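You operate a simulated robot arm through the tools that you are given. There is no shell and no other tool.

The job below is to be done with a simulated robot arm. You get a single attempt, and the scene is never put back.

JOB
Set both rivets of the teal strap buckle in the riveter's nest.
Fine: one stroke a rivet; the buckle then goes in the buckle tray; leave the slide out.

Only the result counts: the job must be done as asked and must still hold three seconds after the hand-in. Knocking over, shifting, dropping, spilling or breaking anything else fails it.

ROBOT AND FRAMES
A 6-joint arm with a two-finger parallel gripper, fixed in place. Base frame: the origin is at the foot of the arm, x ahead of it, y to its left, z up. Readings come in m, rad, newtons and seconds.
With the tool pointing down near the work surface it reaches from about 0.44 to 0.86 m from the base axis. Its first joint turns from -2.007 to 2.007 rad. Payload 4.2 kg.
The TCP is the grasp point between the finger pads, 0.023 m short of the fingertips. In the tool frame z runs along the fingers and y along their closing line. Largest opening 0.094 m; finger width 0.038, thickness 0.01; the body of the gripper, 0.054 by 0.096 m, starts 0.039 m behind the TCP.
Orientation is that of the tool frame in the base frame, as [roll, pitch, yaw] about the fixed x, y, z axes, in that order (R = Rz(yaw) Ry(pitch) Rx(roll)). With the fingers straight down and closing along the base's y, the tool's x points along the base's -x, its y along +y and its z along -z.

CONTROLS
- The arm moves only by the tool drive_tool. Its argument "steps" is a list of rows, each a list of 7 numbers: the shift along the tool's x, y, z in m, then the turn, a rotation vector about the tool's x, y, z in rad, then the closure in counts, from 0 (fully open) to 255 (shut). In form: [[tx, ty, tz, wx, wy, wz, jaw], ...]. A call has 1 to 20 rows; each row shifts and turns the commanded pose from where the row before left it, along the tool's axes as they then stand. Each row takes 0.2 s and may step no farther than 0.05 m and 0.15 rad from the row before; otherwise, or with a gripper value out of range, the whole call is refused. A pose out of reach is approached as far as the arm can. The call stops where the force on the tool passes 40 N (or 10 N more than at its start, if that is more) or the arm is blocked; 0.2 s more then pass. The fingers move at their own pace (about 0.108 m/s each) and stop on an object; they squeeze with about 31 N. The grip force told is the motor's: it shows also when the fingers shut on nothing. Time passes only in rows, and 0.2 s behind the last, so rows that do not move let the fingers close. The reply holds the time, the measured pose of the TCP, the force on the tool along the base axes, the opening and the grip force, in the units named above and with some noise, with the torque about the TCP (base axes, N m) and any sound that the robot's microphone picked up.
- Cameras (640 x 400 px; columns grow to the right, rows downward): "scene" is fixed at [0.0482, 0.5018, 1.421]; the picture's right is [-0.54, -0.84, 0.00], its down [-0.31, 0.20, -0.93] and it looks along [0.78, -0.50, -0.37] (base axes); focal length 280 px, centre (320, 200). "wrist" rides on the gripper at [0.086, 0.016, -0.074] in the tool frame; the picture's right is [-0.18, 0.98, 0.00], its down [-0.58, -0.11, -0.81] and it looks along [-0.79, -0.15, 0.59] (tool axes); focal length 243 px, centre (320, 200).
- grab_frame(camera): a new picture of that camera. The clock stands still meanwhile.
- lift_body(by): slides the trunk up (or, below 0, down) by that many m; the arm rides with it, the base frame stays. It gives what a move gives, with no picture.
- locate(camera, pixels): for up to 12 pixels [column, row] of the newest picture of that camera ("zoom" is the newest enlarged one), the place [x, y, z] in the base frame of the surface seen there, good to about 0.002 m, but the place of the scene camera against the robot may be out by one fixed shift of up to 0.025 m in any direction. The clock stands still meanwhile.
- enlarge(camera, box): a new picture of the part [left, top, right, bottom] of that camera's present view, enlarged. The clock stands still meanwhile.
- close_job(): hands the job in; it is judged then, once.

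Open the gripper and draw the arm clear of the work before you hand the job in, unless the task says otherwise.

The tools are called after "Call:" by a JSON object that holds its "api" and its "payload". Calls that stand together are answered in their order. drive_tool: Moves the arm, as the interface text tells. Its arguments: {"type":"object","properties":{"steps":{"type":"array","items":{"type":"array","items":{"type":"number"}}}},"required":["steps"]} The other tools are called the same way: lift_body (by) slides the trunk up or down; grab_frame (camera) takes a picture; locate (camera, pixels) gives the place of the surface under pixels of a picture; enlarge (camera, box) takes an enlarged picture of a part of a camera's view; close_job () hands the job in.

At the start:

```text
time: 0.0
eef_pos: [0.4178, 0.2793, 1.2795]
tcp_rot: [-3.141, 0.001, -3.141]
ft_force: [-0.3, 1.3, 0.3]
moment: [0.02, 0.02, 0.0]
gripper_width: 0.0937
finger_force: 0.1
trunk travel left (down, up): [-0.75, 0.24]
```

scene: 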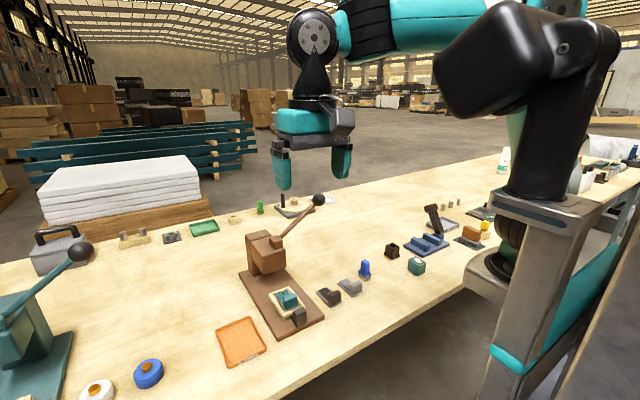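
wrist: 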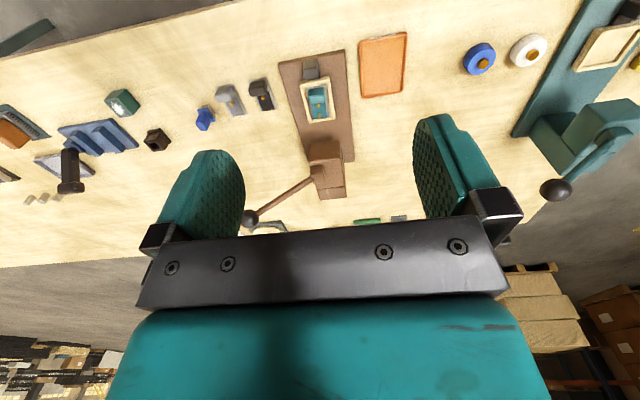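

I begin by looking at the scene: a brown riveter with a nest at about (288,300) in the scene picture holding a teal buckle, an orange tray at (240,342). I take enlarged pictures to see details.

Call:
{"api": "enlarge", "payload": {"camera": "scene", "box": [200, 180, 360, 380]}}

Call:
{"api": "enlarge", "payload": {"camera": "wrist", "box": [200, 20, 440, 240]}}

Call:
{"api": "enlarge", "payload": {"camera": "scene", "box": [320, 180, 520, 300]}}

```text
2.00 times, centred on (280, 280) of scene
```

zoom: 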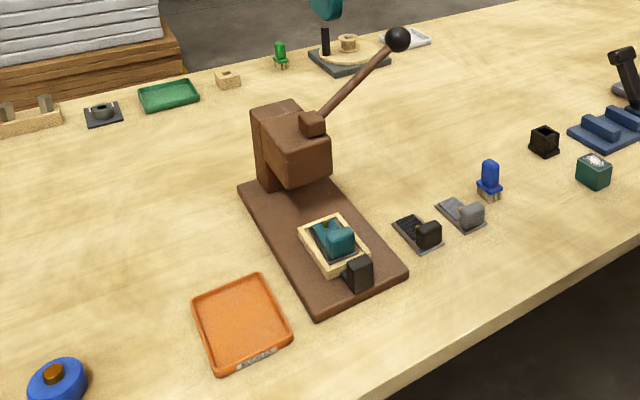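

```text
1.82 times, centred on (320, 130) of wrist
```

zoom: 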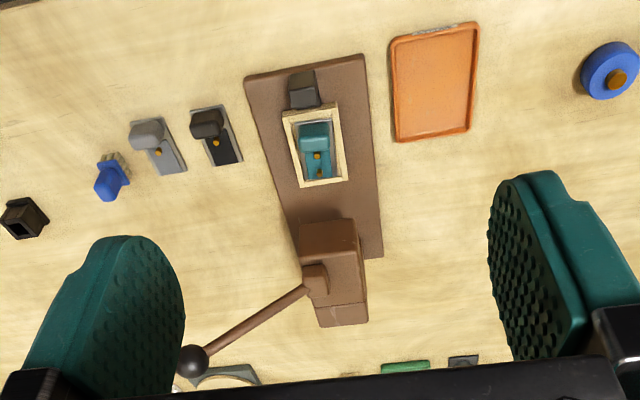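

```text
3.20 times, centred on (420, 240) of scene
```

zoom: 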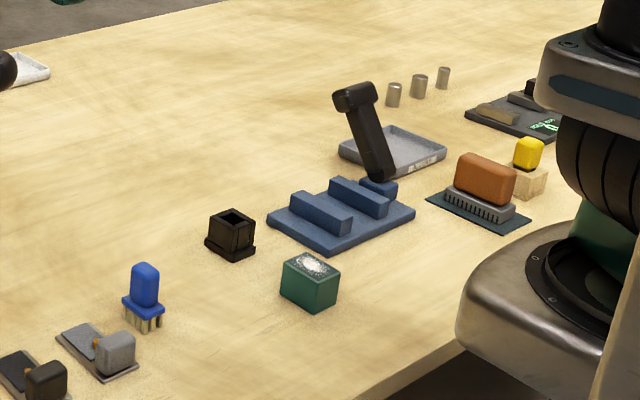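

The buckle sits in a cream nest on the brown riveter's base, with a dark grey block next to it, the head behind, and a lever with a black ball. I measure points in the wrist view.

Call:
{"api": "enlarge", "payload": {"camera": "wrist", "box": [270, 50, 370, 120]}}

Call:
{"api": "locate", "payload": {"camera": "wrist", "pixels": [[280, 65], [345, 51], [352, 160], [311, 68], [303, 82], [330, 78], [308, 124], [336, 118], [317, 98], [320, 150], [335, 190], [250, 217]]}}

```text
5.71 times, centred on (320, 85) of wrist
```

zoom: 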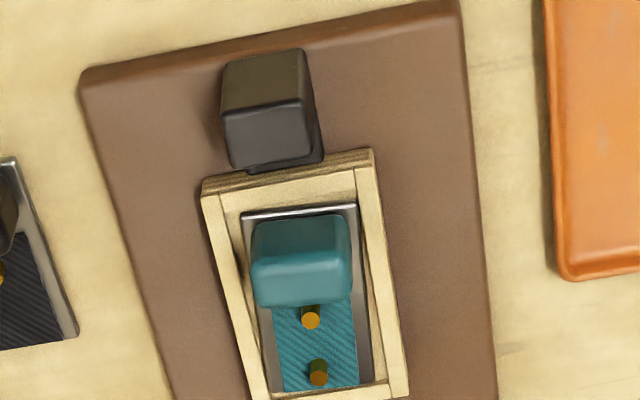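

```text
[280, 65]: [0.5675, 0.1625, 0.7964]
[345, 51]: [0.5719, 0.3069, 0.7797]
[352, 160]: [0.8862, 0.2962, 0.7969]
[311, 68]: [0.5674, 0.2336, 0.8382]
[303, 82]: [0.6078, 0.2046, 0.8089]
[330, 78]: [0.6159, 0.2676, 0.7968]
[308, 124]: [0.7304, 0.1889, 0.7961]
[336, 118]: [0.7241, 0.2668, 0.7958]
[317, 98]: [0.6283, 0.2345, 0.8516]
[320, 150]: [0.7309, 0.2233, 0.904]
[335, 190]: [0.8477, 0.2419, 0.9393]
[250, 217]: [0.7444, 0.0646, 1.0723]
```

Base plate top is z≈0.796 with two orange rivets on the buckle. I enlarge the tray labels and the surrounding items to know which tray is the buckle tray.

Call:
{"api": "enlarge", "payload": {"camera": "scene", "box": [210, 310, 280, 370]}}

Call:
{"api": "enlarge", "payload": {"camera": "scene", "box": [240, 220, 340, 340]}}

Call:
{"api": "enlarge", "payload": {"camera": "scene", "box": [100, 190, 340, 260]}}

Call:
{"api": "enlarge", "payload": {"camera": "wrist", "box": [340, 20, 420, 110]}}

Call:
{"api": "enlarge", "payload": {"camera": "wrist", "box": [240, 120, 380, 230]}}

Call:
{"api": "enlarge", "payload": {"camera": "scene", "box": [0, 200, 220, 400]}}

```text
6.67 times, centred on (245, 340) of scene
```

zoom: 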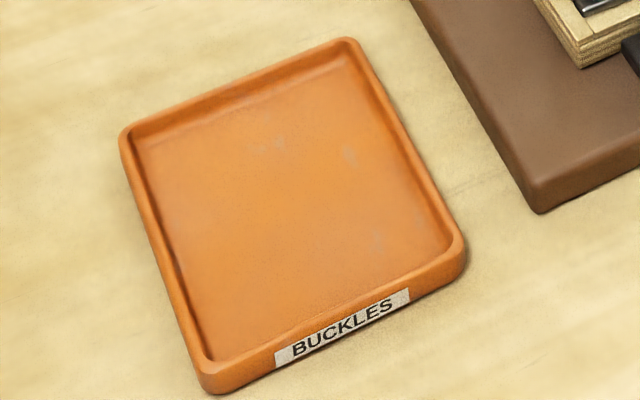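

```text
3.33 times, centred on (290, 280) of scene
```

zoom: 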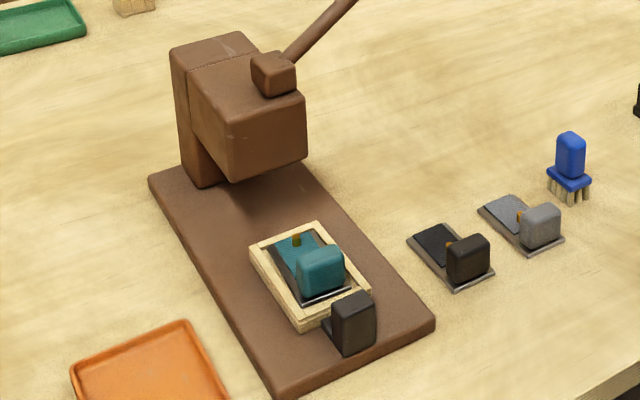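

```text
2.67 times, centred on (220, 225) of scene
```

zoom: 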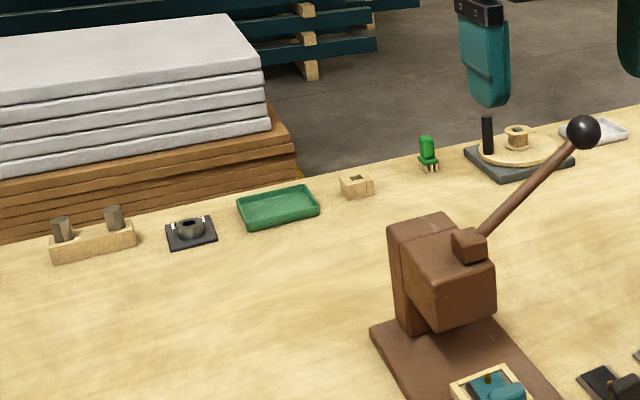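

```text
4.44 times, centred on (380, 65) of wrist
```

zoom: 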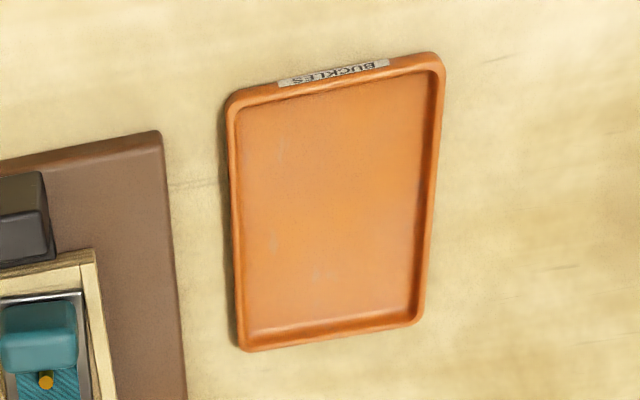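

```text
3.64 times, centred on (310, 175) of wrist
```

zoom: 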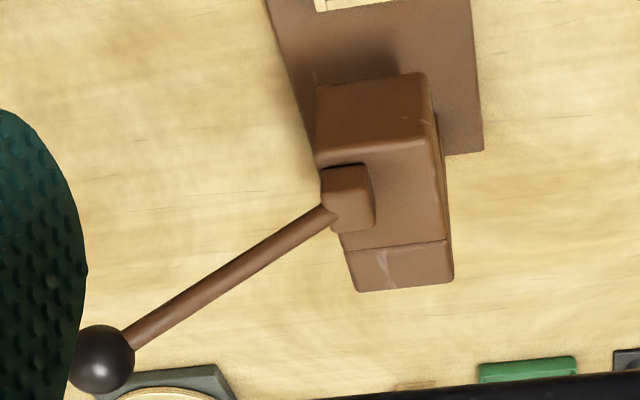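

```text
2.00 times, centred on (110, 300) of scene
```

zoom: 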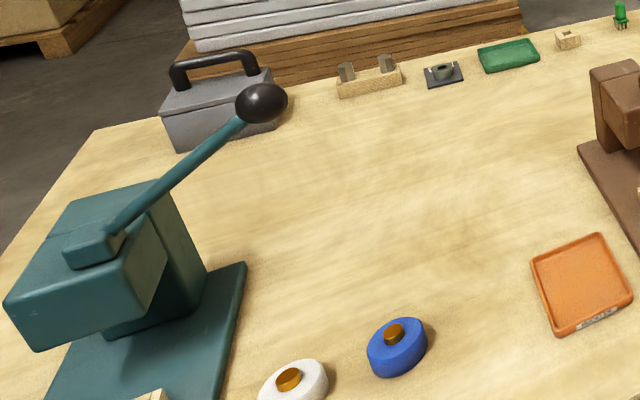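

The orange tray is labelled BUCKLES. I now measure the lever rod, head and trays for geometry in the wrist view.

Call:
{"api": "grab_frame", "payload": {"camera": "wrist"}}

Call:
{"api": "locate", "payload": {"camera": "wrist", "pixels": [[311, 177], [300, 184], [290, 191], [280, 198], [270, 205], [258, 212], [248, 218], [315, 170], [325, 170], [310, 150], [340, 145], [344, 188]]}}

Call:
{"api": "locate", "payload": {"camera": "wrist", "pixels": [[362, 95], [405, 88], [360, 40], [405, 34], [382, 65], [320, 116], [317, 105], [326, 109], [309, 73], [318, 90], [325, 162], [330, 180]]}}

```text
taken
```

wrist: 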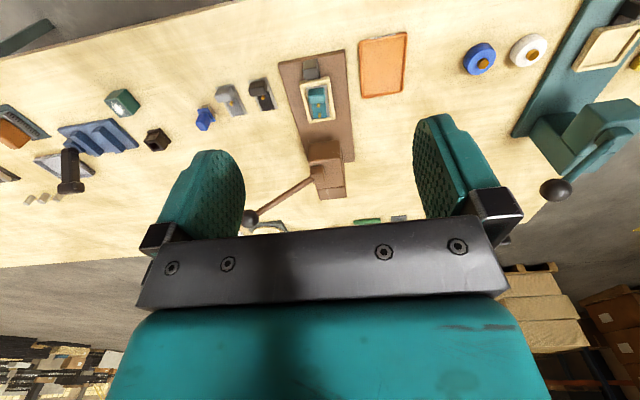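

```text
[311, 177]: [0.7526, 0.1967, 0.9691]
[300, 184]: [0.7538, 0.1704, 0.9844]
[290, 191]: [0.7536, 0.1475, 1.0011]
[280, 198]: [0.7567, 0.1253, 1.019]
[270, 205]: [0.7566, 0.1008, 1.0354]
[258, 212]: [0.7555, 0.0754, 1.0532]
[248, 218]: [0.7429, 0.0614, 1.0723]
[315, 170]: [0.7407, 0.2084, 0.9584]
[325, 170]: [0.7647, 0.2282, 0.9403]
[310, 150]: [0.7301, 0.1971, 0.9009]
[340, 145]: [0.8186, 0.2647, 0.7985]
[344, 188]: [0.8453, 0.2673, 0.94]
```

```text
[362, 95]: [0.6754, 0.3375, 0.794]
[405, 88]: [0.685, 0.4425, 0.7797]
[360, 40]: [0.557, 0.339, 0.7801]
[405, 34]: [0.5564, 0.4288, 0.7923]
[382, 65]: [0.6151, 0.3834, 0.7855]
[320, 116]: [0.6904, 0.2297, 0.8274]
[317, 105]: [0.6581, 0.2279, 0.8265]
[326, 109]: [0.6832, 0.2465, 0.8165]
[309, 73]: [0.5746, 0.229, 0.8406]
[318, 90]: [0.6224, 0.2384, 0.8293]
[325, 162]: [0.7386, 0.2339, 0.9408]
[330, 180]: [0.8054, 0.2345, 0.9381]
```

The lever rod lies in the plane x≈0.755, rising toward -y at about 35°, ball near (0.755, 0.055, 1.07). I lower the trunk so the arm is nearer working height, staying well clear of the riveter.

Call:
{"api": "lift_body", "payload": {"by": -0.2}}

```text
time: 2.2
eef_pos: [0.4176, 0.2785, 1.0786]
tcp_rot: [-3.141, -0.001, -3.139]
ft_force: [-0.3, -0.1, 0.5]
moment: [0.03, 0.01, -0.02]
gripper_width: 0.0943
finger_force: 0.1
trunk travel left (down, up): [-0.55, 0.44]
```

The arm rode down by 0.2 m with no contact. I take a wrist picture from here.

Call:
{"api": "grab_frame", "payload": {"camera": "wrist"}}

Call:
{"api": "grab_frame", "payload": {"camera": "scene"}}

```text
taken
```

wrist: 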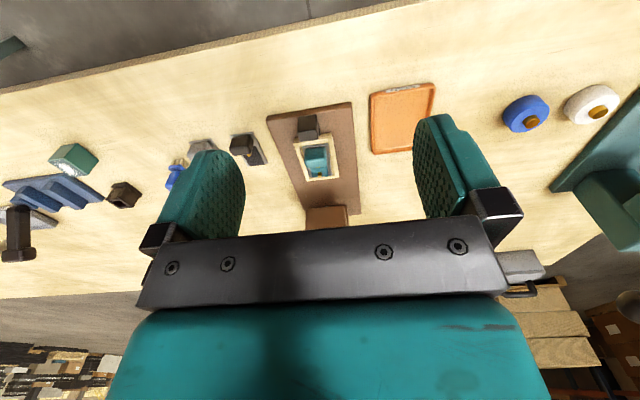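

```text
taken
```

scene: 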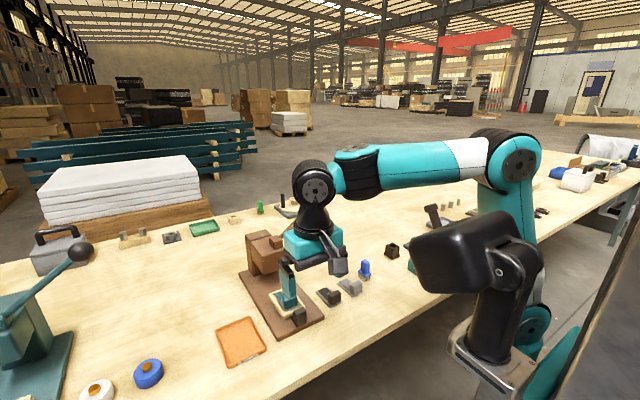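

The wrist camera sees only directions about 36° and more below horizontal, so I tilt the tool forward about 40° to look under the riveter's head, while still high and clear.

Call:
{"api": "drive_tool", "payload": {"steps": [[0, 0, 0, 0, -0.14, 0, 0], [0, 0, 0, 0, -0.14, 0, 0], [0, 0, 0, 0, -0.14, 0, 0], [0, 0, 0, 0, -0.14, 0, 0], [0, 0, 0, 0, -0.14, 0, 0]]}}

Call:
{"api": "grab_frame", "payload": {"camera": "wrist"}}

```text
time: 3.6
eef_pos: [0.4497, 0.2606, 1.0819]
tcp_rot: [3.136, 0.702, 3.05]
ft_force: [0.1, 0.5, -0.8]
moment: [-0.04, -0.03, -0.02]
gripper_width: 0.0939
finger_force: 0.0
trunk travel left (down, up): [-0.55, 0.44]
stopped in row 5: the arm was blocked; the commanded pose is now the measured one
```

```text
taken
```

wrist: 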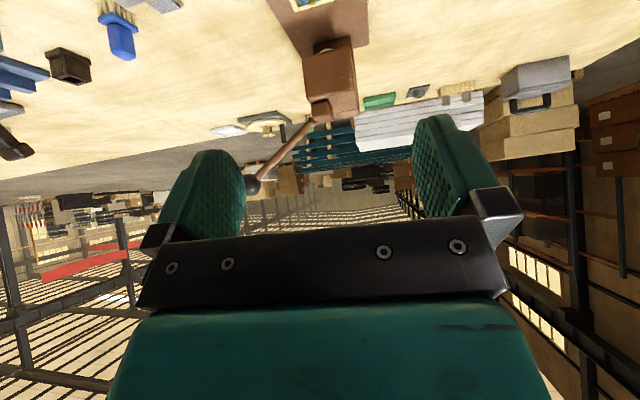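

The tilt reached its limit but is enough; the head's front at (330,70) is now visible. I check the scene picture before lowering further, to make sure no arm link nears the table.

Call:
{"api": "grab_frame", "payload": {"camera": "scene"}}

Call:
{"api": "locate", "payload": {"camera": "scene", "pixels": [[450, 250], [490, 340], [470, 370], [520, 260], [540, 300], [430, 300], [520, 170], [400, 330]]}}

```text
taken
```

scene: 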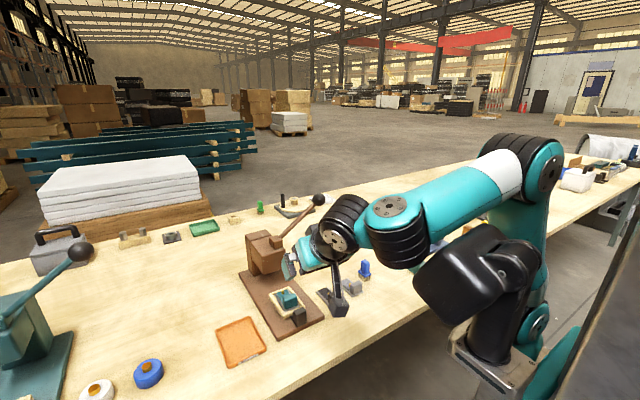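

```text
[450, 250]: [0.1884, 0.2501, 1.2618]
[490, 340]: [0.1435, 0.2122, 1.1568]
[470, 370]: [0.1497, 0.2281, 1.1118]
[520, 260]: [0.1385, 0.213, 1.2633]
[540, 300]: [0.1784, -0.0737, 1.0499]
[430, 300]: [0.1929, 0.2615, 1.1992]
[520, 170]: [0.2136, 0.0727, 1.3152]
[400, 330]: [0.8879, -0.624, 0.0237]
```

Body parts near x≈0.15–0.2 are off the table and high, so I lower the trunk by another 0.13 m to bring the wrist camera to about the level of the riveter's head.

Call:
{"api": "lift_body", "payload": {"by": -0.13}}

Call:
{"api": "grab_frame", "payload": {"camera": "wrist"}}

```text
time: 5.2
eef_pos: [0.4516, 0.2611, 0.9486]
tcp_rot: [-3.141, 0.704, 3.053]
ft_force: [0.2, -0.2, -0.3]
moment: [-0.01, 0.01, 0.02]
gripper_width: 0.0941
finger_force: 0.0
trunk travel left (down, up): [-0.42, 0.57]
```

```text
taken
```

wrist: 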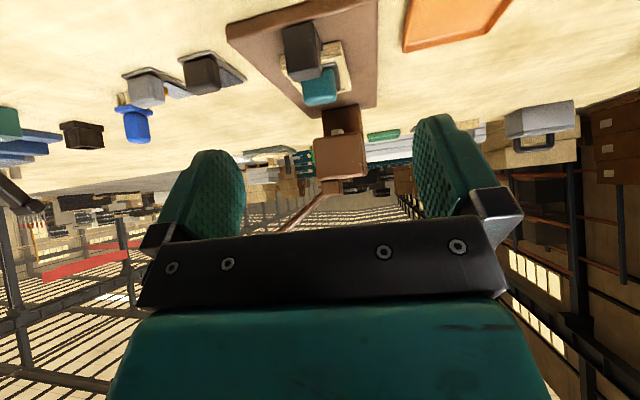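

The riveter's front is now in view around (335,120). I enlarge it and measure points on the head, column and base.

Call:
{"api": "enlarge", "payload": {"camera": "wrist", "box": [220, 0, 420, 210]}}

Call:
{"api": "enlarge", "payload": {"camera": "wrist", "box": [290, 80, 390, 200]}}

```text
1.90 times, centred on (320, 105) of wrist
```

zoom: 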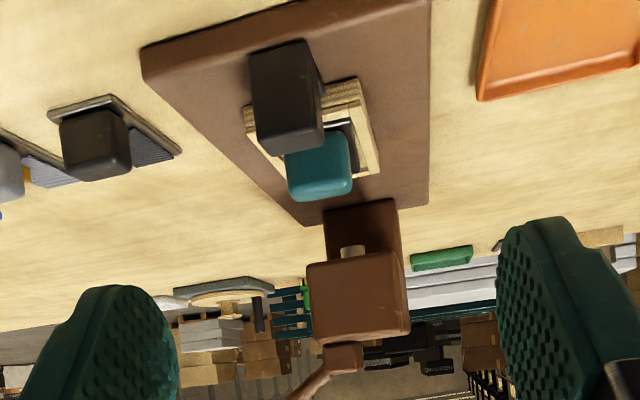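

```text
3.33 times, centred on (340, 140) of wrist
```

zoom: 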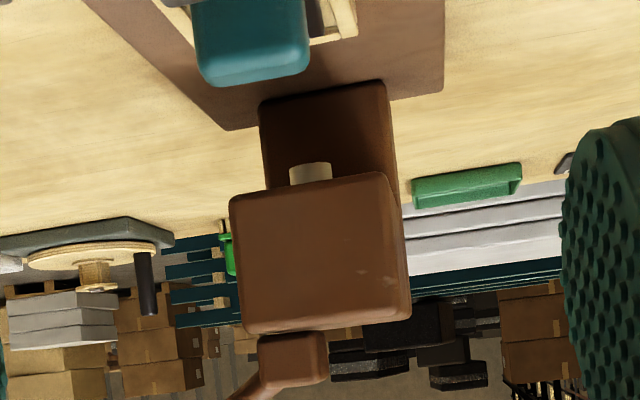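

A light-coloured punch shows beneath the head at zoom (310,172). I measure it together with head corners.

Call:
{"api": "locate", "payload": {"camera": "zoom", "pixels": [[311, 170], [297, 172], [325, 168], [318, 164], [240, 205], [380, 178], [250, 325], [400, 315], [320, 130], [290, 355], [262, 110], [383, 88]]}}

```text
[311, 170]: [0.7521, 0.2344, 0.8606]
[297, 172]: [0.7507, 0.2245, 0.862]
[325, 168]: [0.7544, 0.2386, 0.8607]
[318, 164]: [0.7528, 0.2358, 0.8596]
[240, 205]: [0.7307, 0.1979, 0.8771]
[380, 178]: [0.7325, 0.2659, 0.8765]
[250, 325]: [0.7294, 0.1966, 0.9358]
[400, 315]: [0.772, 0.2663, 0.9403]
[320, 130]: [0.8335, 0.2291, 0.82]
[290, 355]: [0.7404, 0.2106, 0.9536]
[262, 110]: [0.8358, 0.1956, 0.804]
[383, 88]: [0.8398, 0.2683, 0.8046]
```

Punch axis is about (0.76, 0.232), bottom z≈0.859, so the rivets must travel about 0.07 and 0.10 m inward. I return the tool to vertical and yaw-aligned, then look at the knob and nest from close by.

Call:
{"api": "drive_tool", "payload": {"steps": [[0, 0, 0, 0, 0.14, 0, 0], [0, 0, 0, 0, 0.14, 0, 0], [0, 0, 0, 0, 0.14, 0, 0], [0, 0, 0, 0, 0.14, 0, 0], [0, 0, 0, 0, 0.144, 0, 0], [0, 0, 0, 0, 0, -0.088, 0], [-0.03, 0, 0, 0, 0, 0, 0], [-0.02, 0, 0, 0, 0, 0, 0]]}}

Call:
{"api": "grab_frame", "payload": {"camera": "wrist"}}

```text
time: 7.0
eef_pos: [0.4984, 0.2633, 0.9472]
tcp_rot: [-3.133, -0.002, -3.132]
ft_force: [-0.1, -0.2, -0.4]
moment: [-0.02, 0.01, 0.01]
gripper_width: 0.094
finger_force: 0.1
trunk travel left (down, up): [-0.42, 0.57]
```

```text
taken
```

wrist: 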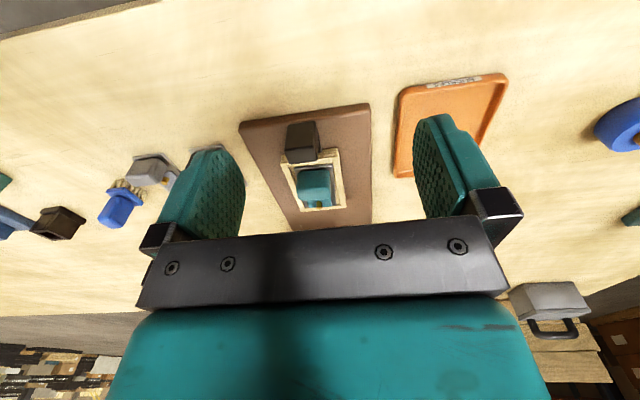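

The knob (303,145), nest and buckle (315,185) are clear now. I enlarge this area to measure its parts.

Call:
{"api": "enlarge", "payload": {"camera": "wrist", "box": [230, 95, 390, 235]}}

```text
2.86 times, centred on (310, 165) of wrist
```

zoom: 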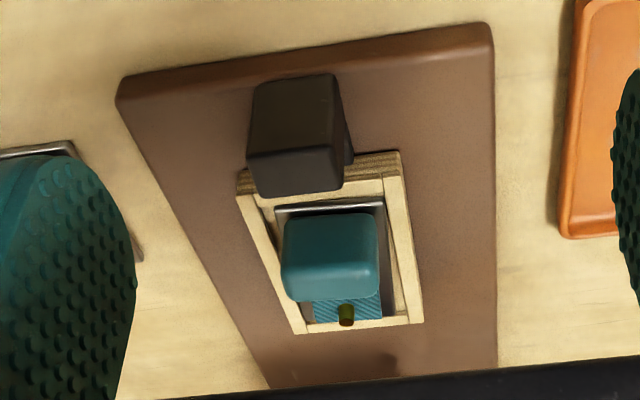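

Call:
{"api": "locate", "payload": {"camera": "zoom", "pixels": [[255, 140], [330, 135], [252, 175], [340, 175], [295, 155], [295, 100], [345, 130], [262, 95], [300, 290], [370, 280], [290, 240], [372, 230]]}}

Call:
{"api": "locate", "payload": {"camera": "zoom", "pixels": [[346, 310], [347, 320], [300, 328], [420, 318], [395, 160], [242, 185], [281, 206], [381, 203], [330, 250], [330, 285], [122, 95], [488, 40]]}}

```text
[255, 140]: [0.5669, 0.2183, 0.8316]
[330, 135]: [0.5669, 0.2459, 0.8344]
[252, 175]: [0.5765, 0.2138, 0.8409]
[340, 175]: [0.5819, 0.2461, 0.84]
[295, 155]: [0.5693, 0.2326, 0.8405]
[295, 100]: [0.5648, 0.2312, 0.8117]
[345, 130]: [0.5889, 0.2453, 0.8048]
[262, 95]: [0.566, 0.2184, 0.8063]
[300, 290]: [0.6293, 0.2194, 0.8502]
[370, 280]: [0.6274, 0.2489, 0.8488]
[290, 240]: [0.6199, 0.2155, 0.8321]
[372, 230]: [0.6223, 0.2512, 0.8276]
```

```text
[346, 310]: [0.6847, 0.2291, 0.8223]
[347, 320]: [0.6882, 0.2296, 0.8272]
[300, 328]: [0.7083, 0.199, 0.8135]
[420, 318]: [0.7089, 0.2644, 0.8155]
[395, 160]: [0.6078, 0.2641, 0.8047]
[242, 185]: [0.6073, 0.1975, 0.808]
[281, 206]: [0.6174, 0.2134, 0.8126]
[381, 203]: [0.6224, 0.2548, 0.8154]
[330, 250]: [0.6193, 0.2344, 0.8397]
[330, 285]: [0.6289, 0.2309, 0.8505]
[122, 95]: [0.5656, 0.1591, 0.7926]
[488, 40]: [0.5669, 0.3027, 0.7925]
```

The knob spans y≈0.214–0.248, x≈0.566–0.588, top z≈0.841; the nest runs x 0.607–0.709. I move over the knob with the fingers closing along y, TCP at x≈0.568.

Call:
{"api": "drive_tool", "payload": {"steps": [[-0.035, -0.016, 0, 0, 0, 0, 0], [-0.035, -0.016, 0, 0, 0, 0, 0], [0, 0, 0.03, 0, 0, 0, 0], [0, 0, 0.03, 0, 0, 0, 0]]}}

Call:
{"api": "grab_frame", "payload": {"camera": "wrist"}}

Call:
{"api": "grab_frame", "payload": {"camera": "scene"}}

```text
time: 8.0
eef_pos: [0.568, 0.2315, 0.886]
tcp_rot: [-3.134, -0.001, -3.132]
ft_force: [-0.6, -0.4, 0.4]
moment: [-0.01, 0.0, 0.01]
gripper_width: 0.094
finger_force: 0.1
trunk travel left (down, up): [-0.42, 0.57]
```

```text
taken
```

wrist: 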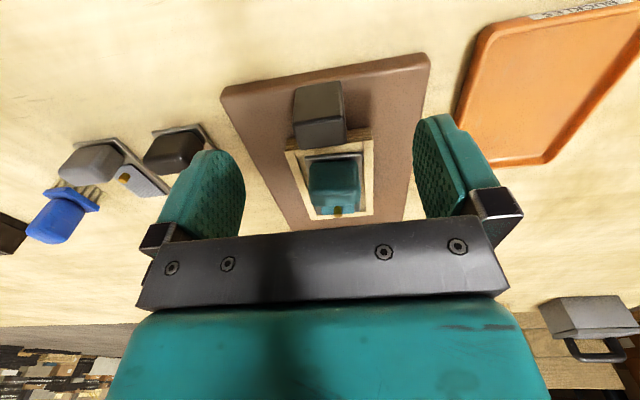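

```text
taken
```

scene: 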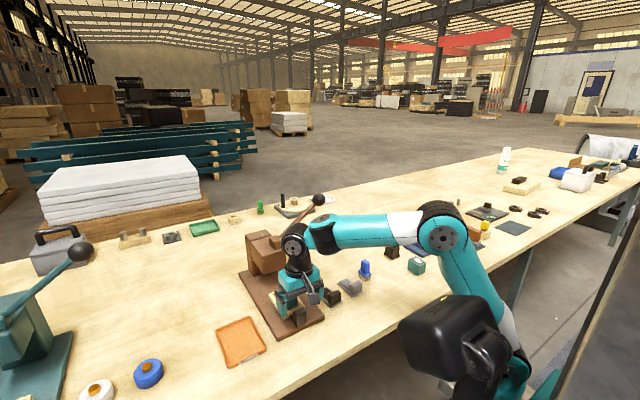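

The gripper stands above the knob. I enlarge the scene view to judge the clearance between the wrist and the riveter's head for the inward slide.

Call:
{"api": "enlarge", "payload": {"camera": "scene", "box": [230, 180, 370, 340]}}

Call:
{"api": "enlarge", "payload": {"camera": "wrist", "box": [270, 60, 410, 240]}}

```text
2.50 times, centred on (300, 260) of scene
```

zoom: 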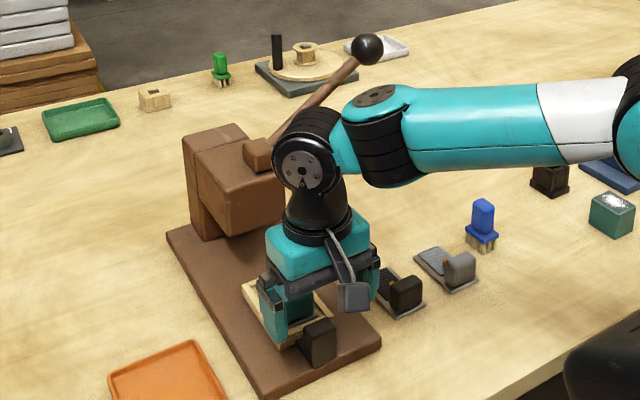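

```text
2.22 times, centred on (340, 150) of wrist
```

zoom: 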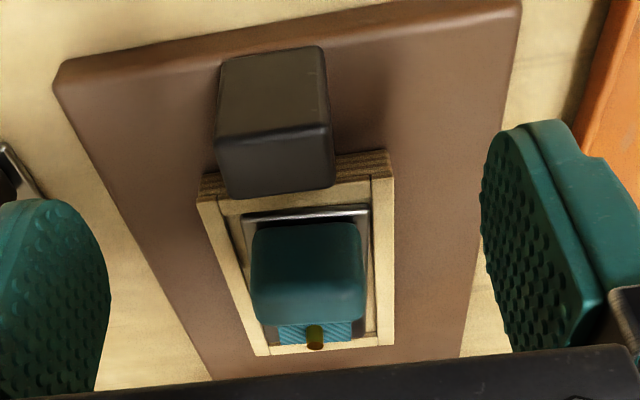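

I measure how far the wrist joints extend toward the head and lever, using relative positions in the scene camera.

Call:
{"api": "enlarge", "payload": {"camera": "scene", "box": [230, 180, 370, 340]}}

Call:
{"api": "locate", "payload": {"camera": "zoom", "pixels": [[280, 140], [305, 112], [300, 170], [290, 215], [275, 235], [345, 105], [375, 95], [390, 150], [260, 150], [225, 150], [368, 48], [330, 85]]}}

```text
2.50 times, centred on (300, 260) of scene
```

zoom: 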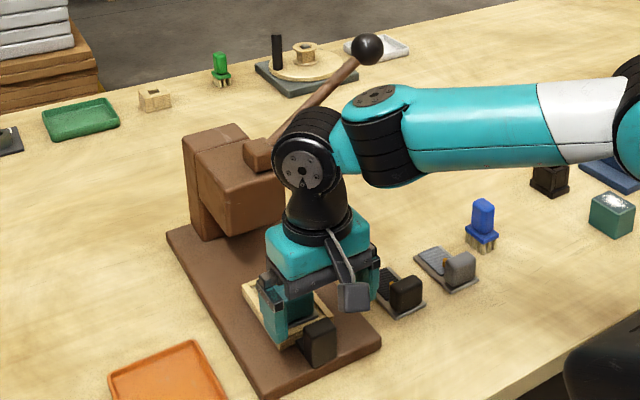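

```text
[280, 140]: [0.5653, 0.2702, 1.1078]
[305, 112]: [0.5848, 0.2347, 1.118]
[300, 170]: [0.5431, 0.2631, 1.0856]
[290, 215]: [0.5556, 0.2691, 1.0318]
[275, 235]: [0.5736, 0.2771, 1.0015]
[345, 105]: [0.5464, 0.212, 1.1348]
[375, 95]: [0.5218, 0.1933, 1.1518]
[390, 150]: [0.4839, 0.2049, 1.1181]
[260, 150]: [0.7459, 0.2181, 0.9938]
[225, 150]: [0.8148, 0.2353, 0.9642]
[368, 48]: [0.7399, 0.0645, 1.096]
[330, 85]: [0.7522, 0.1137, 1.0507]
```

Clearances are fine: the wrist housing at z≥1.03 stays a few centimetres from head and lever after a 0.1 m slide. I descend to z≈0.832 and close on the knob.

Call:
{"api": "drive_tool", "payload": {"steps": [[0, 0, 0.027, 0, 0, 0, 0], [0, 0, 0.026, 0, 0, 0, 0], [0, 0, 0, 0, 0, 0, 0]]}}

Call:
{"api": "grab_frame", "payload": {"camera": "wrist"}}

```text
time: 8.8
eef_pos: [0.5669, 0.231, 0.832]
tcp_rot: [-3.136, -0.001, -3.132]
ft_force: [0.6, -0.2, -0.1]
moment: [-0.01, -0.03, -0.02]
gripper_width: 0.0937
finger_force: 0.1
trunk travel left (down, up): [-0.42, 0.57]
```

```text
taken
```

wrist: 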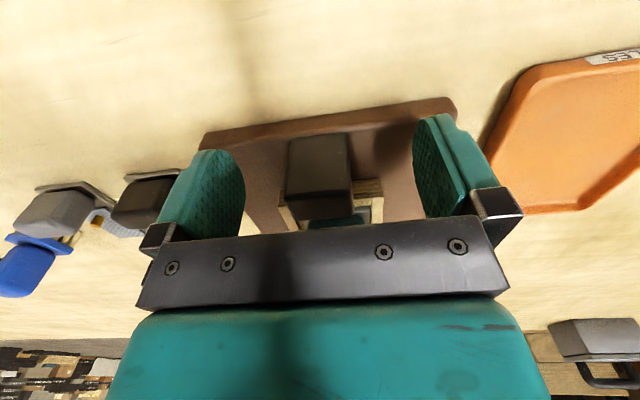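

The fingers straddle the knob (320,175). I close on it and let the fingers settle.

Call:
{"api": "drive_tool", "payload": {"steps": [[0, 0, 0, 0, 0, 0, 255], [0, 0, 0, 0, 0, 0, 255], [0, 0, 0, 0, 0, 0, 255]]}}

```text
time: 9.6
eef_pos: [0.5686, 0.2306, 0.8328]
tcp_rot: [-3.134, -0.004, -3.137]
ft_force: [-0.9, -12.3, -1.1]
moment: [0.68, 0.52, -0.85]
gripper_width: 0.0317
finger_force: 44.6
trunk travel left (down, up): [-0.42, 0.57]
```

The fingers hold the knob (opening 0.0317) with a sideways -12 N reaction; I shift 2 mm toward -y to relax it.

Call:
{"api": "drive_tool", "payload": {"steps": [[0, -0.001, 0, 0, 0, 0, 255], [0, -0.001, 0, 0, 0, 0, 255]]}}

```text
time: 10.2
eef_pos: [0.5678, 0.2292, 0.8333]
tcp_rot: [-3.136, -0.001, -3.131]
ft_force: [3.7, -1.4, -5.7]
moment: [0.59, 0.14, -1.36]
gripper_width: 0.032
finger_force: 45.1
trunk travel left (down, up): [-0.42, 0.57]
```

A twist of about -1.4 N m about z suggests a slight yaw misalignment, so I turn the tool by a small -z amount.

Call:
{"api": "drive_tool", "payload": {"steps": [[0, 0, 0, 0, 0, 0.015, 255], [0, 0, 0, 0, 0, 0, 255]]}}

```text
time: 10.8
eef_pos: [0.5674, 0.2292, 0.8329]
tcp_rot: [-3.136, -0.002, 3.14]
ft_force: [9.9, 3.4, -10.6]
moment: [0.84, -0.13, 0.82]
gripper_width: 0.0317
finger_force: 44.7
trunk travel left (down, up): [-0.42, 0.57]
```

The twist reversed slightly; I take back a third of it and ease 1 mm downward to relieve the vertical pull.

Call:
{"api": "drive_tool", "payload": {"steps": [[0, 0, 0.001, 0, 0, -0.005, 255], [0, 0, 0, 0, 0, 0, 255]]}}

```text
time: 11.3
eef_pos: [0.5672, 0.2292, 0.8329]
tcp_rot: [-3.136, 0.001, 3.141]
ft_force: [9.5, 7.5, 0.0]
moment: [0.53, 0.76, -0.21]
gripper_width: 0.0319
finger_force: 44.8
trunk travel left (down, up): [-0.42, 0.57]
```

Forces are moderate now. I push the slide inward slowly, 5 mm per row for 3 cm, listening for clicks.

Call:
{"api": "drive_tool", "payload": {"steps": [[-0.005, 0, 0, 0, 0, 0, 255], [-0.005, 0, 0, 0, 0, 0, 255], [-0.005, 0, 0, 0, 0, 0, 255], [-0.005, 0, 0, 0, 0, 0, 255], [-0.005, 0, 0, 0, 0, 0, 255], [-0.005, 0, 0, 0, 0, 0, 255]]}}

Call:
{"api": "grab_frame", "payload": {"camera": "wrist"}}

```text
time: 12.8
eef_pos: [0.5973, 0.2305, 0.8333]
tcp_rot: [-3.137, -0.003, -3.14]
ft_force: [-2.1, 9.2, 9.1]
moment: [0.87, -0.04, 0.03]
gripper_width: 0.0317
finger_force: 44.8
trunk travel left (down, up): [-0.42, 0.57]
```

```text
taken
```

wrist: 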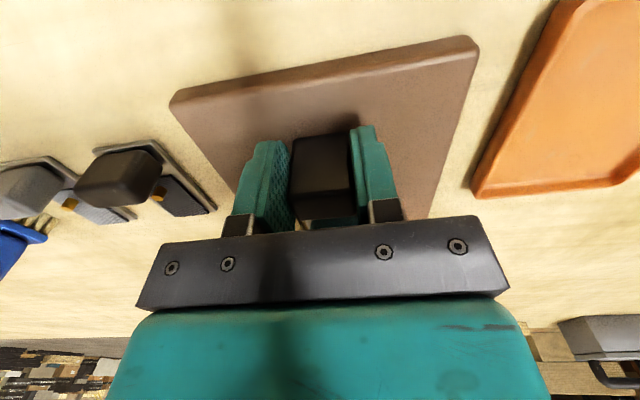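

The slide moves freely; TCP moved 3 cm to x=0.597. I continue 4 cm further (to about +7 cm) with a 1 mm y relief, in 5 mm rows.

Call:
{"api": "drive_tool", "payload": {"steps": [[-0.005, 0.001, 0, 0, 0, 0, 255], [-0.005, 0, 0, 0, 0, 0, 255], [-0.005, 0, 0, 0, 0, 0, 255], [-0.005, 0, 0, 0, 0, 0, 255], [-0.005, 0, 0, 0, 0, 0, 255], [-0.005, 0, 0, 0, 0, 0, 255]]}}

```text
time: 14.2
eef_pos: [0.6268, 0.2302, 0.8335]
tcp_rot: [-3.136, -0.002, 3.14]
ft_force: [-1.3, 0.8, 13.7]
moment: [0.66, 0.65, 0.01]
gripper_width: 0.0318
finger_force: 45.1
trunk travel left (down, up): [-0.42, 0.57]
```

At +5.9 cm with low drag. I go on with finer 2 mm rows and ease up 1 mm, to feel for a detent near the first rivet position.

Call:
{"api": "drive_tool", "payload": {"steps": [[-0.002, 0, -0.001, 0, 0, 0, 255], [-0.002, 0, 0, 0, 0, 0, 255], [-0.002, 0, 0, 0, 0, 0, 255]]}}

Call:
{"api": "grab_frame", "payload": {"camera": "wrist"}}

Call:
{"api": "enlarge", "payload": {"camera": "scene", "box": [230, 200, 350, 330]}}

```text
time: 14.9
eef_pos: [0.6335, 0.2305, 0.8324]
tcp_rot: [-3.136, -0.002, 3.14]
ft_force: [0.8, -2.4, 0.8]
moment: [0.84, -1.07, 0.03]
gripper_width: 0.0317
finger_force: 44.9
trunk travel left (down, up): [-0.42, 0.57]
```

```text
taken
```

wrist: 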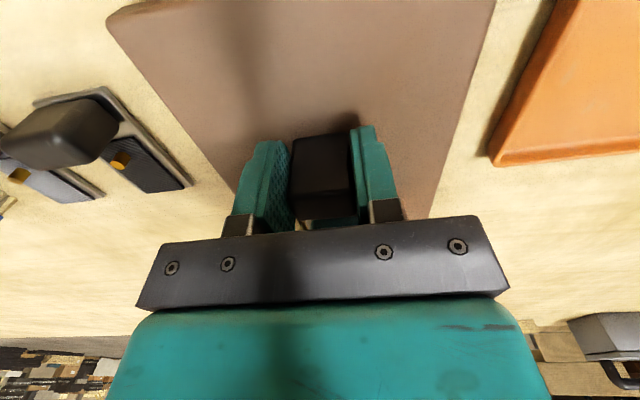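

```text
3.08 times, centred on (290, 265) of scene
```

zoom: 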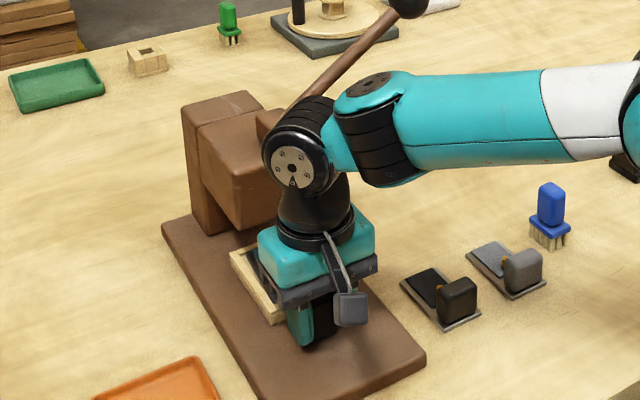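

Slide at +6.6 cm, no detent felt yet. I push another 5 mm in 1–2 mm rows, then open the fingers to inspect the alignment.

Call:
{"api": "drive_tool", "payload": {"steps": [[-0.002, 0, 0, 0, 0, 0, 255], [-0.002, 0, 0, 0, 0, 0, 255], [-0.001, 0, 0, 0, 0, 0, 255], [0, 0, 0, 0, 0, 0, 255]]}}

```text
time: 15.9
eef_pos: [0.6384, 0.23, 0.8313]
tcp_rot: [-3.135, -0.001, 3.14]
ft_force: [1.9, -3.1, 0.8]
moment: [0.7, 0.27, -0.09]
gripper_width: 0.0316
finger_force: 45.1
trunk travel left (down, up): [-0.42, 0.57]
```

The slide is in by about 7.1 cm. I open the fingers, rise straight up, and then swing to a viewing spot at the front-left.

Call:
{"api": "drive_tool", "payload": {"steps": [[0, 0, 0, 0, 0, 0, 0], [0, 0, 0, 0, 0, 0, 0], [0, 0, 0, 0, 0, 0, 0], [0, 0, -0.04, 0, 0, 0, 0], [0, 0, -0.04, 0, 0, 0, 0], [0.04, 0, -0.03, 0, 0, 0, 0], [0.04, 0.04, 0, 0, 0, 0, 0]]}}

Call:
{"api": "grab_frame", "payload": {"camera": "wrist"}}

```text
refused: row 7 steps farther than a row can; nothing moved
```

```text
taken
```

wrist: 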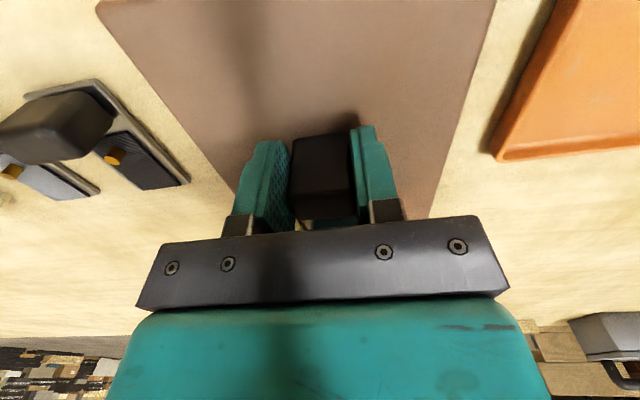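

The call was refused because row 7 stepped too far; I repeat it with shorter steps.

Call:
{"api": "drive_tool", "payload": {"steps": [[0, 0, 0, 0, 0, 0, 0], [0, 0, 0, 0, 0, 0, 0], [0, 0, 0, 0, 0, 0, 0], [0, 0, -0.035, 0, 0, 0, 0], [0, 0, -0.035, 0, 0, 0, 0], [0.025, 0, -0.03, 0, 0, 0, 0], [0.03, 0, 0, 0, 0, 0, 0]]}}

Call:
{"api": "grab_frame", "payload": {"camera": "wrist"}}

```text
time: 17.6
eef_pos: [0.584, 0.2302, 0.9323]
tcp_rot: [-3.135, 0.0, -3.141]
ft_force: [0.0, -0.4, 0.2]
moment: [-0.03, 0.0, 0.02]
gripper_width: 0.0939
finger_force: 0.1
trunk travel left (down, up): [-0.42, 0.57]
```

```text
taken
```

wrist: 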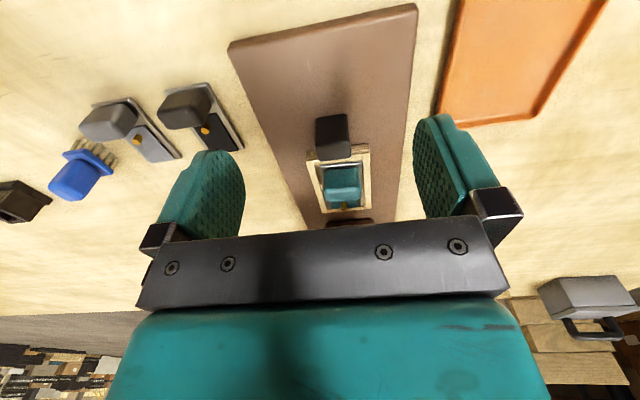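

The slide stayed put on release. I move 12 cm to the left (+y) and turn the tool 45° so the camera will look from the front-left at the punch.

Call:
{"api": "drive_tool", "payload": {"steps": [[0, 0.04, 0, 0, 0, 0, 0], [0, 0.04, 0, 0, 0, 0, 0], [0, 0.04, 0, 0, 0, 0, 0], [0, 0, 0, 0, 0, 0.131, 0], [0, 0, 0, 0, 0, 0.131, 0], [0, 0, 0, 0, 0, 0.131, 0], [0, 0, 0, 0, 0, 0.131, 0], [0, 0, 0, 0, 0, 0.131, 0], [0, 0, 0, 0, 0, 0.131, 0]]}}

Call:
{"api": "grab_frame", "payload": {"camera": "wrist"}}

```text
time: 19.6
eef_pos: [0.5835, 0.35, 0.9326]
tcp_rot: [-3.137, 0.003, 2.352]
ft_force: [0.1, 0.1, 0.3]
moment: [-0.03, -0.01, 0.0]
gripper_width: 0.0939
finger_force: 0.0
trunk travel left (down, up): [-0.42, 0.57]
```

```text
taken
```

wrist: 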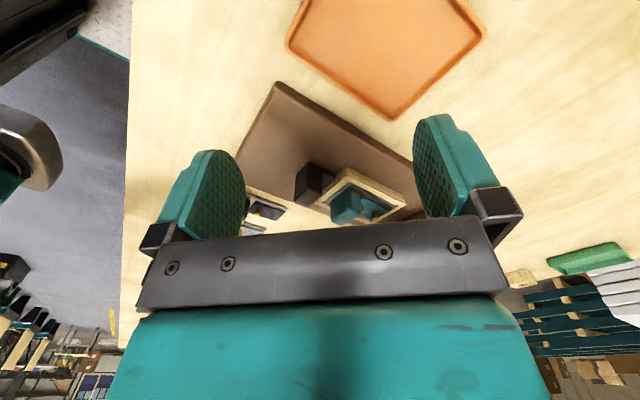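

The nest shows at (355,195). I tilt the tool forward by about 0.55 rad so the punch and rivets come into view.

Call:
{"api": "drive_tool", "payload": {"steps": [[0, 0, 0, 0, -0.14, 0, 0], [0, 0, 0, 0, -0.14, 0, 0], [0, 0, 0, 0, -0.14, 0, 0], [0, 0, 0, 0, -0.14, 0, 0]]}}

Call:
{"api": "grab_frame", "payload": {"camera": "wrist"}}

```text
time: 20.6
eef_pos: [0.5712, 0.3295, 0.9174]
tcp_rot: [-3.141, 0.406, 2.356]
ft_force: [0.2, -0.1, 0.2]
moment: [0.01, 0.0, 0.02]
gripper_width: 0.0939
finger_force: 0.0
out of reach, approached as far as the arm can: row 3, 4
trunk travel left (down, up): [-0.42, 0.57]
```

```text
taken
```

wrist: 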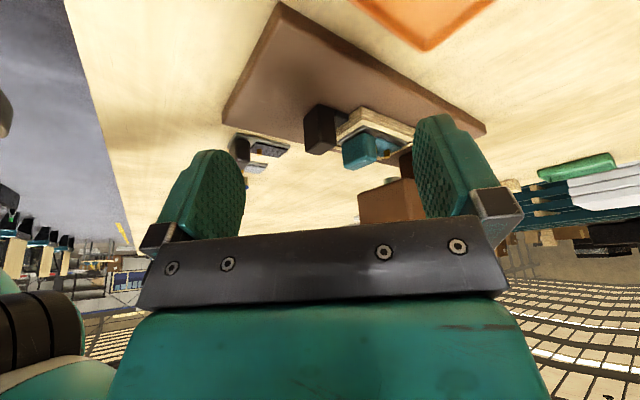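

The head is partly hidden behind the finger at (440,180), but the nest is visible. I enlarge this region to see the punch and rivets.

Call:
{"api": "enlarge", "payload": {"camera": "wrist", "box": [300, 90, 430, 230]}}

```text
2.86 times, centred on (365, 160) of wrist
```

zoom: 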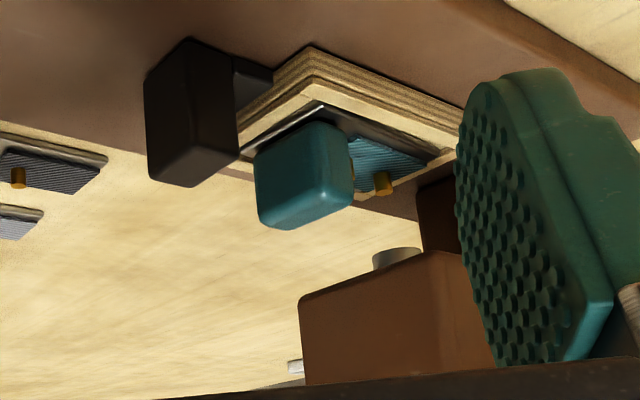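

The far rivet at zoom (383,183) and punch at (397,257) are both visible. I locate several points on each.

Call:
{"api": "locate", "payload": {"camera": "zoom", "pixels": [[383, 178], [383, 188], [383, 193], [378, 183], [389, 183], [397, 251], [385, 257], [410, 252], [397, 260], [353, 172], [375, 262], [420, 250]]}}

```text
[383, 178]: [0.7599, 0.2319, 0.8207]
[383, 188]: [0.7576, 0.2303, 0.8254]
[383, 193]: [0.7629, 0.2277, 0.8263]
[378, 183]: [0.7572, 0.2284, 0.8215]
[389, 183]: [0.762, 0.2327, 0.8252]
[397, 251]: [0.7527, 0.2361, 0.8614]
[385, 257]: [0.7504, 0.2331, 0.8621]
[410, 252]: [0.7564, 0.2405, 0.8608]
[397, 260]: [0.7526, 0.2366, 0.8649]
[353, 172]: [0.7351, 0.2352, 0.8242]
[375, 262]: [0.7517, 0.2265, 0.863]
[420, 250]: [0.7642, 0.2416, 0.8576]
```

The far rivet centre is about (0.7615, 0.2286) and the punch axis about (0.7615, 0.231): aligned within about 2 mm. Now I straighten the tool and rise clear, to go for the lever.

Call:
{"api": "drive_tool", "payload": {"steps": [[0, 0, -0.02, 0, 0.14, 0, 0], [0, 0, -0.02, 0, 0.14, 0, 0], [0, 0, -0.02, 0, 0.126, 0, 0], [0, 0, -0.02, 0, 0, 0, 0]]}}

```text
time: 21.6
eef_pos: [0.5592, 0.3417, 0.9912]
tcp_rot: [-3.14, -0.001, 2.356]
ft_force: [0.5, 0.5, -0.6]
moment: [0.02, -0.04, 0.02]
gripper_width: 0.0938
finger_force: 0.0
out of reach, approached as far as the arm can: row 3
trunk travel left (down, up): [-0.42, 0.57]
```

The tool is vertical again at z=0.99. I lift the trunk 0.2 m to work at the lever ball's height.

Call:
{"api": "lift_body", "payload": {"by": 0.2}}

```text
time: 23.7
eef_pos: [0.561, 0.3415, 1.192]
tcp_rot: [-3.14, -0.001, 2.354]
ft_force: [0.8, -1.0, -0.7]
moment: [0.03, 0.0, -0.01]
gripper_width: 0.0938
finger_force: 0.0
trunk travel left (down, up): [-0.62, 0.37]
```

At z=1.19 I turn the tool by +135° about vertical so the fingers close along x and the camera sits on the -y side.

Call:
{"api": "drive_tool", "payload": {"steps": [[0, 0, 0, 0, 0, -0.1387, 0], [0, 0, 0, 0, 0, -0.1387, 0], [0, 0, 0, 0, 0, -0.1387, 0], [0, 0, 0, 0, 0, -0.1387, 0], [0, 0, 0, 0, 0, -0.1387, 0], [0, 0, 0, 0, 0, -0.1387, 0], [0, 0, 0, 0, 0, -0.1387, 0], [0, 0, 0, 0, 0, -0.1387, 0], [0, 0, 0, 0, 0, -0.1387, 0], [0, 0, 0, 0, 0, -0.1387, 0], [0, 0, 0, 0, 0, -0.1387, 0], [0, 0, 0, 0, 0, -0.1387, 0], [0, 0, 0, 0, 0, -0.1387, 0], [0, 0, 0, 0, 0, -0.1387, 0], [0, 0, 0, 0, 0, -0.1387, 0], [0, 0, 0, 0, 0, -0.1387, 0], [0, 0, 0, 0, 0, -0.1387, 0]]}}

```text
time: 27.3
eef_pos: [0.56, 0.3415, 1.1909]
tcp_rot: [3.138, -0.002, -1.566]
ft_force: [0.0, 0.8, 0.0]
moment: [0.0, 0.0, 0.02]
gripper_width: 0.0942
finger_force: 0.0
trunk travel left (down, up): [-0.62, 0.37]
```

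I travel at z=1.19, above the ball's top (1.08), to a spot just beyond the ball on the -y side for a close look at it.

Call:
{"api": "drive_tool", "payload": {"steps": [[0.0411, -0.0219, 0, 0, 0, 0, 0], [0.0411, -0.0219, 0, 0, 0, 0, 0], [0.0411, -0.0219, 0, 0, 0, 0, 0], [0.0411, -0.0219, 0, 0, 0, 0, 0], [0.0411, -0.0219, 0, 0, 0, 0, 0], [0.0411, -0.0219, 0, 0, 0, 0, 0], [0.0411, -0.0219, 0, 0, 0, 0, 0], [0.0411, -0.0219, 0, 0, 0, 0, 0], [0.0411, -0.0219, 0, 0, 0, 0, 0]]}}

Call:
{"api": "grab_frame", "payload": {"camera": "wrist"}}

Call:
{"api": "grab_frame", "payload": {"camera": "scene"}}

```text
time: 29.3
eef_pos: [0.7588, -0.0287, 1.191]
tcp_rot: [3.14, -0.001, -1.566]
ft_force: [-0.5, 1.0, 0.2]
moment: [-0.07, -0.03, 0.02]
gripper_width: 0.0941
finger_force: 0.1
trunk travel left (down, up): [-0.62, 0.37]
```

```text
taken
```

wrist: 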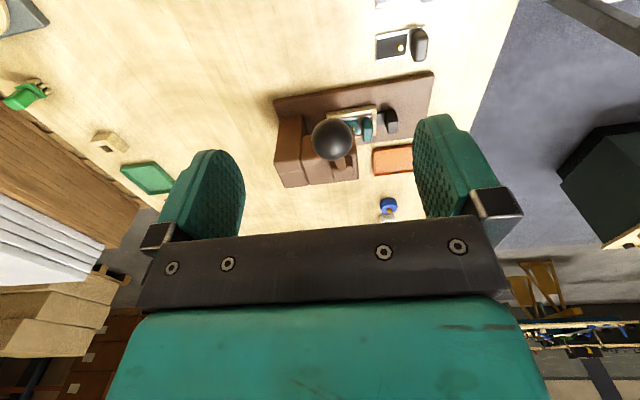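

```text
taken
```

scene: 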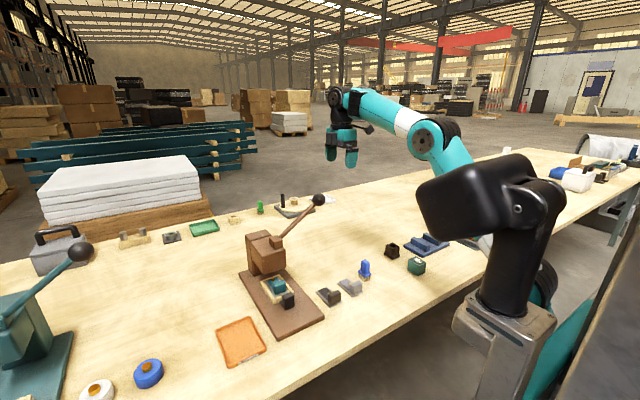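

The ball appears at (332,138) in the wrist view, midway between the fingers. I enlarge it and locate its surface points and the rod.

Call:
{"api": "enlarge", "payload": {"camera": "wrist", "box": [270, 70, 440, 200]}}

Call:
{"api": "locate", "payload": {"camera": "wrist", "pixels": [[332, 138], [332, 122], [332, 155], [316, 138], [348, 138], [341, 163], [290, 150], [330, 170], [352, 172], [285, 180]]}}

```text
3.08 times, centred on (355, 135) of wrist
```

zoom: 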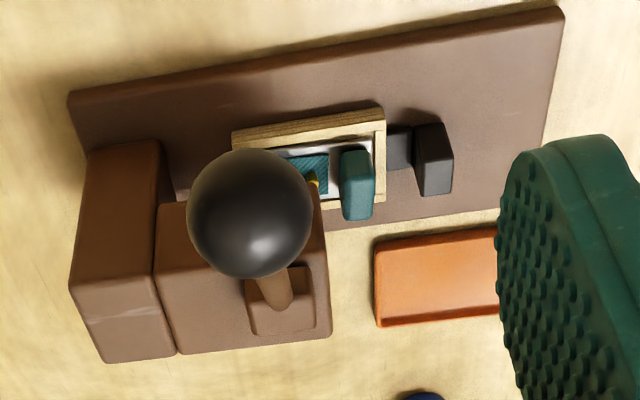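

```text
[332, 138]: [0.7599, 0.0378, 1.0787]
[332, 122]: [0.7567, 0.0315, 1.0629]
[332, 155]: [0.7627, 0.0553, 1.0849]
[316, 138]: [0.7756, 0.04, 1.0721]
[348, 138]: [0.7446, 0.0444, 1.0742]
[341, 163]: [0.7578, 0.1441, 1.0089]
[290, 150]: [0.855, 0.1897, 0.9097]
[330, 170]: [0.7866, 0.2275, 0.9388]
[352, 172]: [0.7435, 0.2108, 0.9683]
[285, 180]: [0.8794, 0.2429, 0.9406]
```

The ball centre is about (0.761, 0.051, 1.0625), radius 0.021; the pivot is near (y 0.21, z 0.955). I move over the ball and descend with the ball between the open fingers, stopping short of touching it with the palm.

Call:
{"api": "drive_tool", "payload": {"steps": [[-0.04, -0.0015, 0, 0, 0, 0, 0], [-0.0397, -0.001, 0, 0, 0, 0, 0], [0, 0, 0.04, 0, 0, 0, 0], [0, 0, 0.04, 0, 0, 0, 0], [0, 0, 0.03, 0, 0, 0, 0], [0, 0, 0.015, 0, 0, 0, 0]]}}

Call:
{"api": "grab_frame", "payload": {"camera": "wrist"}}

Call:
{"api": "enlarge", "payload": {"camera": "scene", "box": [240, 130, 400, 280]}}

```text
time: 30.7
eef_pos: [0.7612, 0.0519, 1.0664]
tcp_rot: [3.139, 0.0, -1.569]
ft_force: [-0.9, -0.5, -0.5]
moment: [0.0, -0.01, 0.03]
gripper_width: 0.0938
finger_force: 0.0
trunk travel left (down, up): [-0.62, 0.37]
```

```text
taken
```

wrist: 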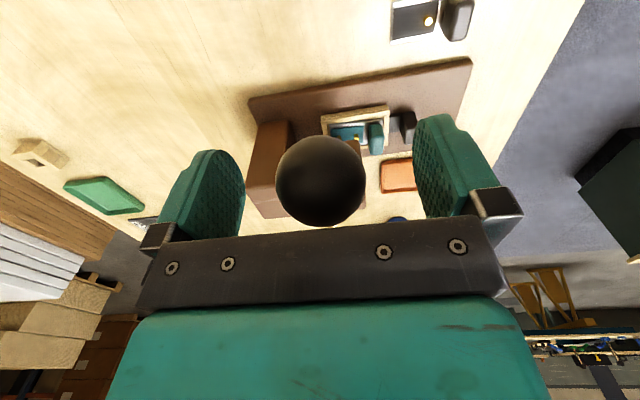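

```text
2.67 times, centred on (320, 205) of scene
```

zoom: 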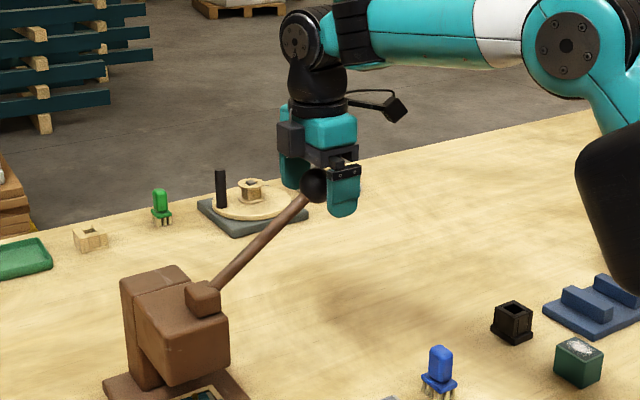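

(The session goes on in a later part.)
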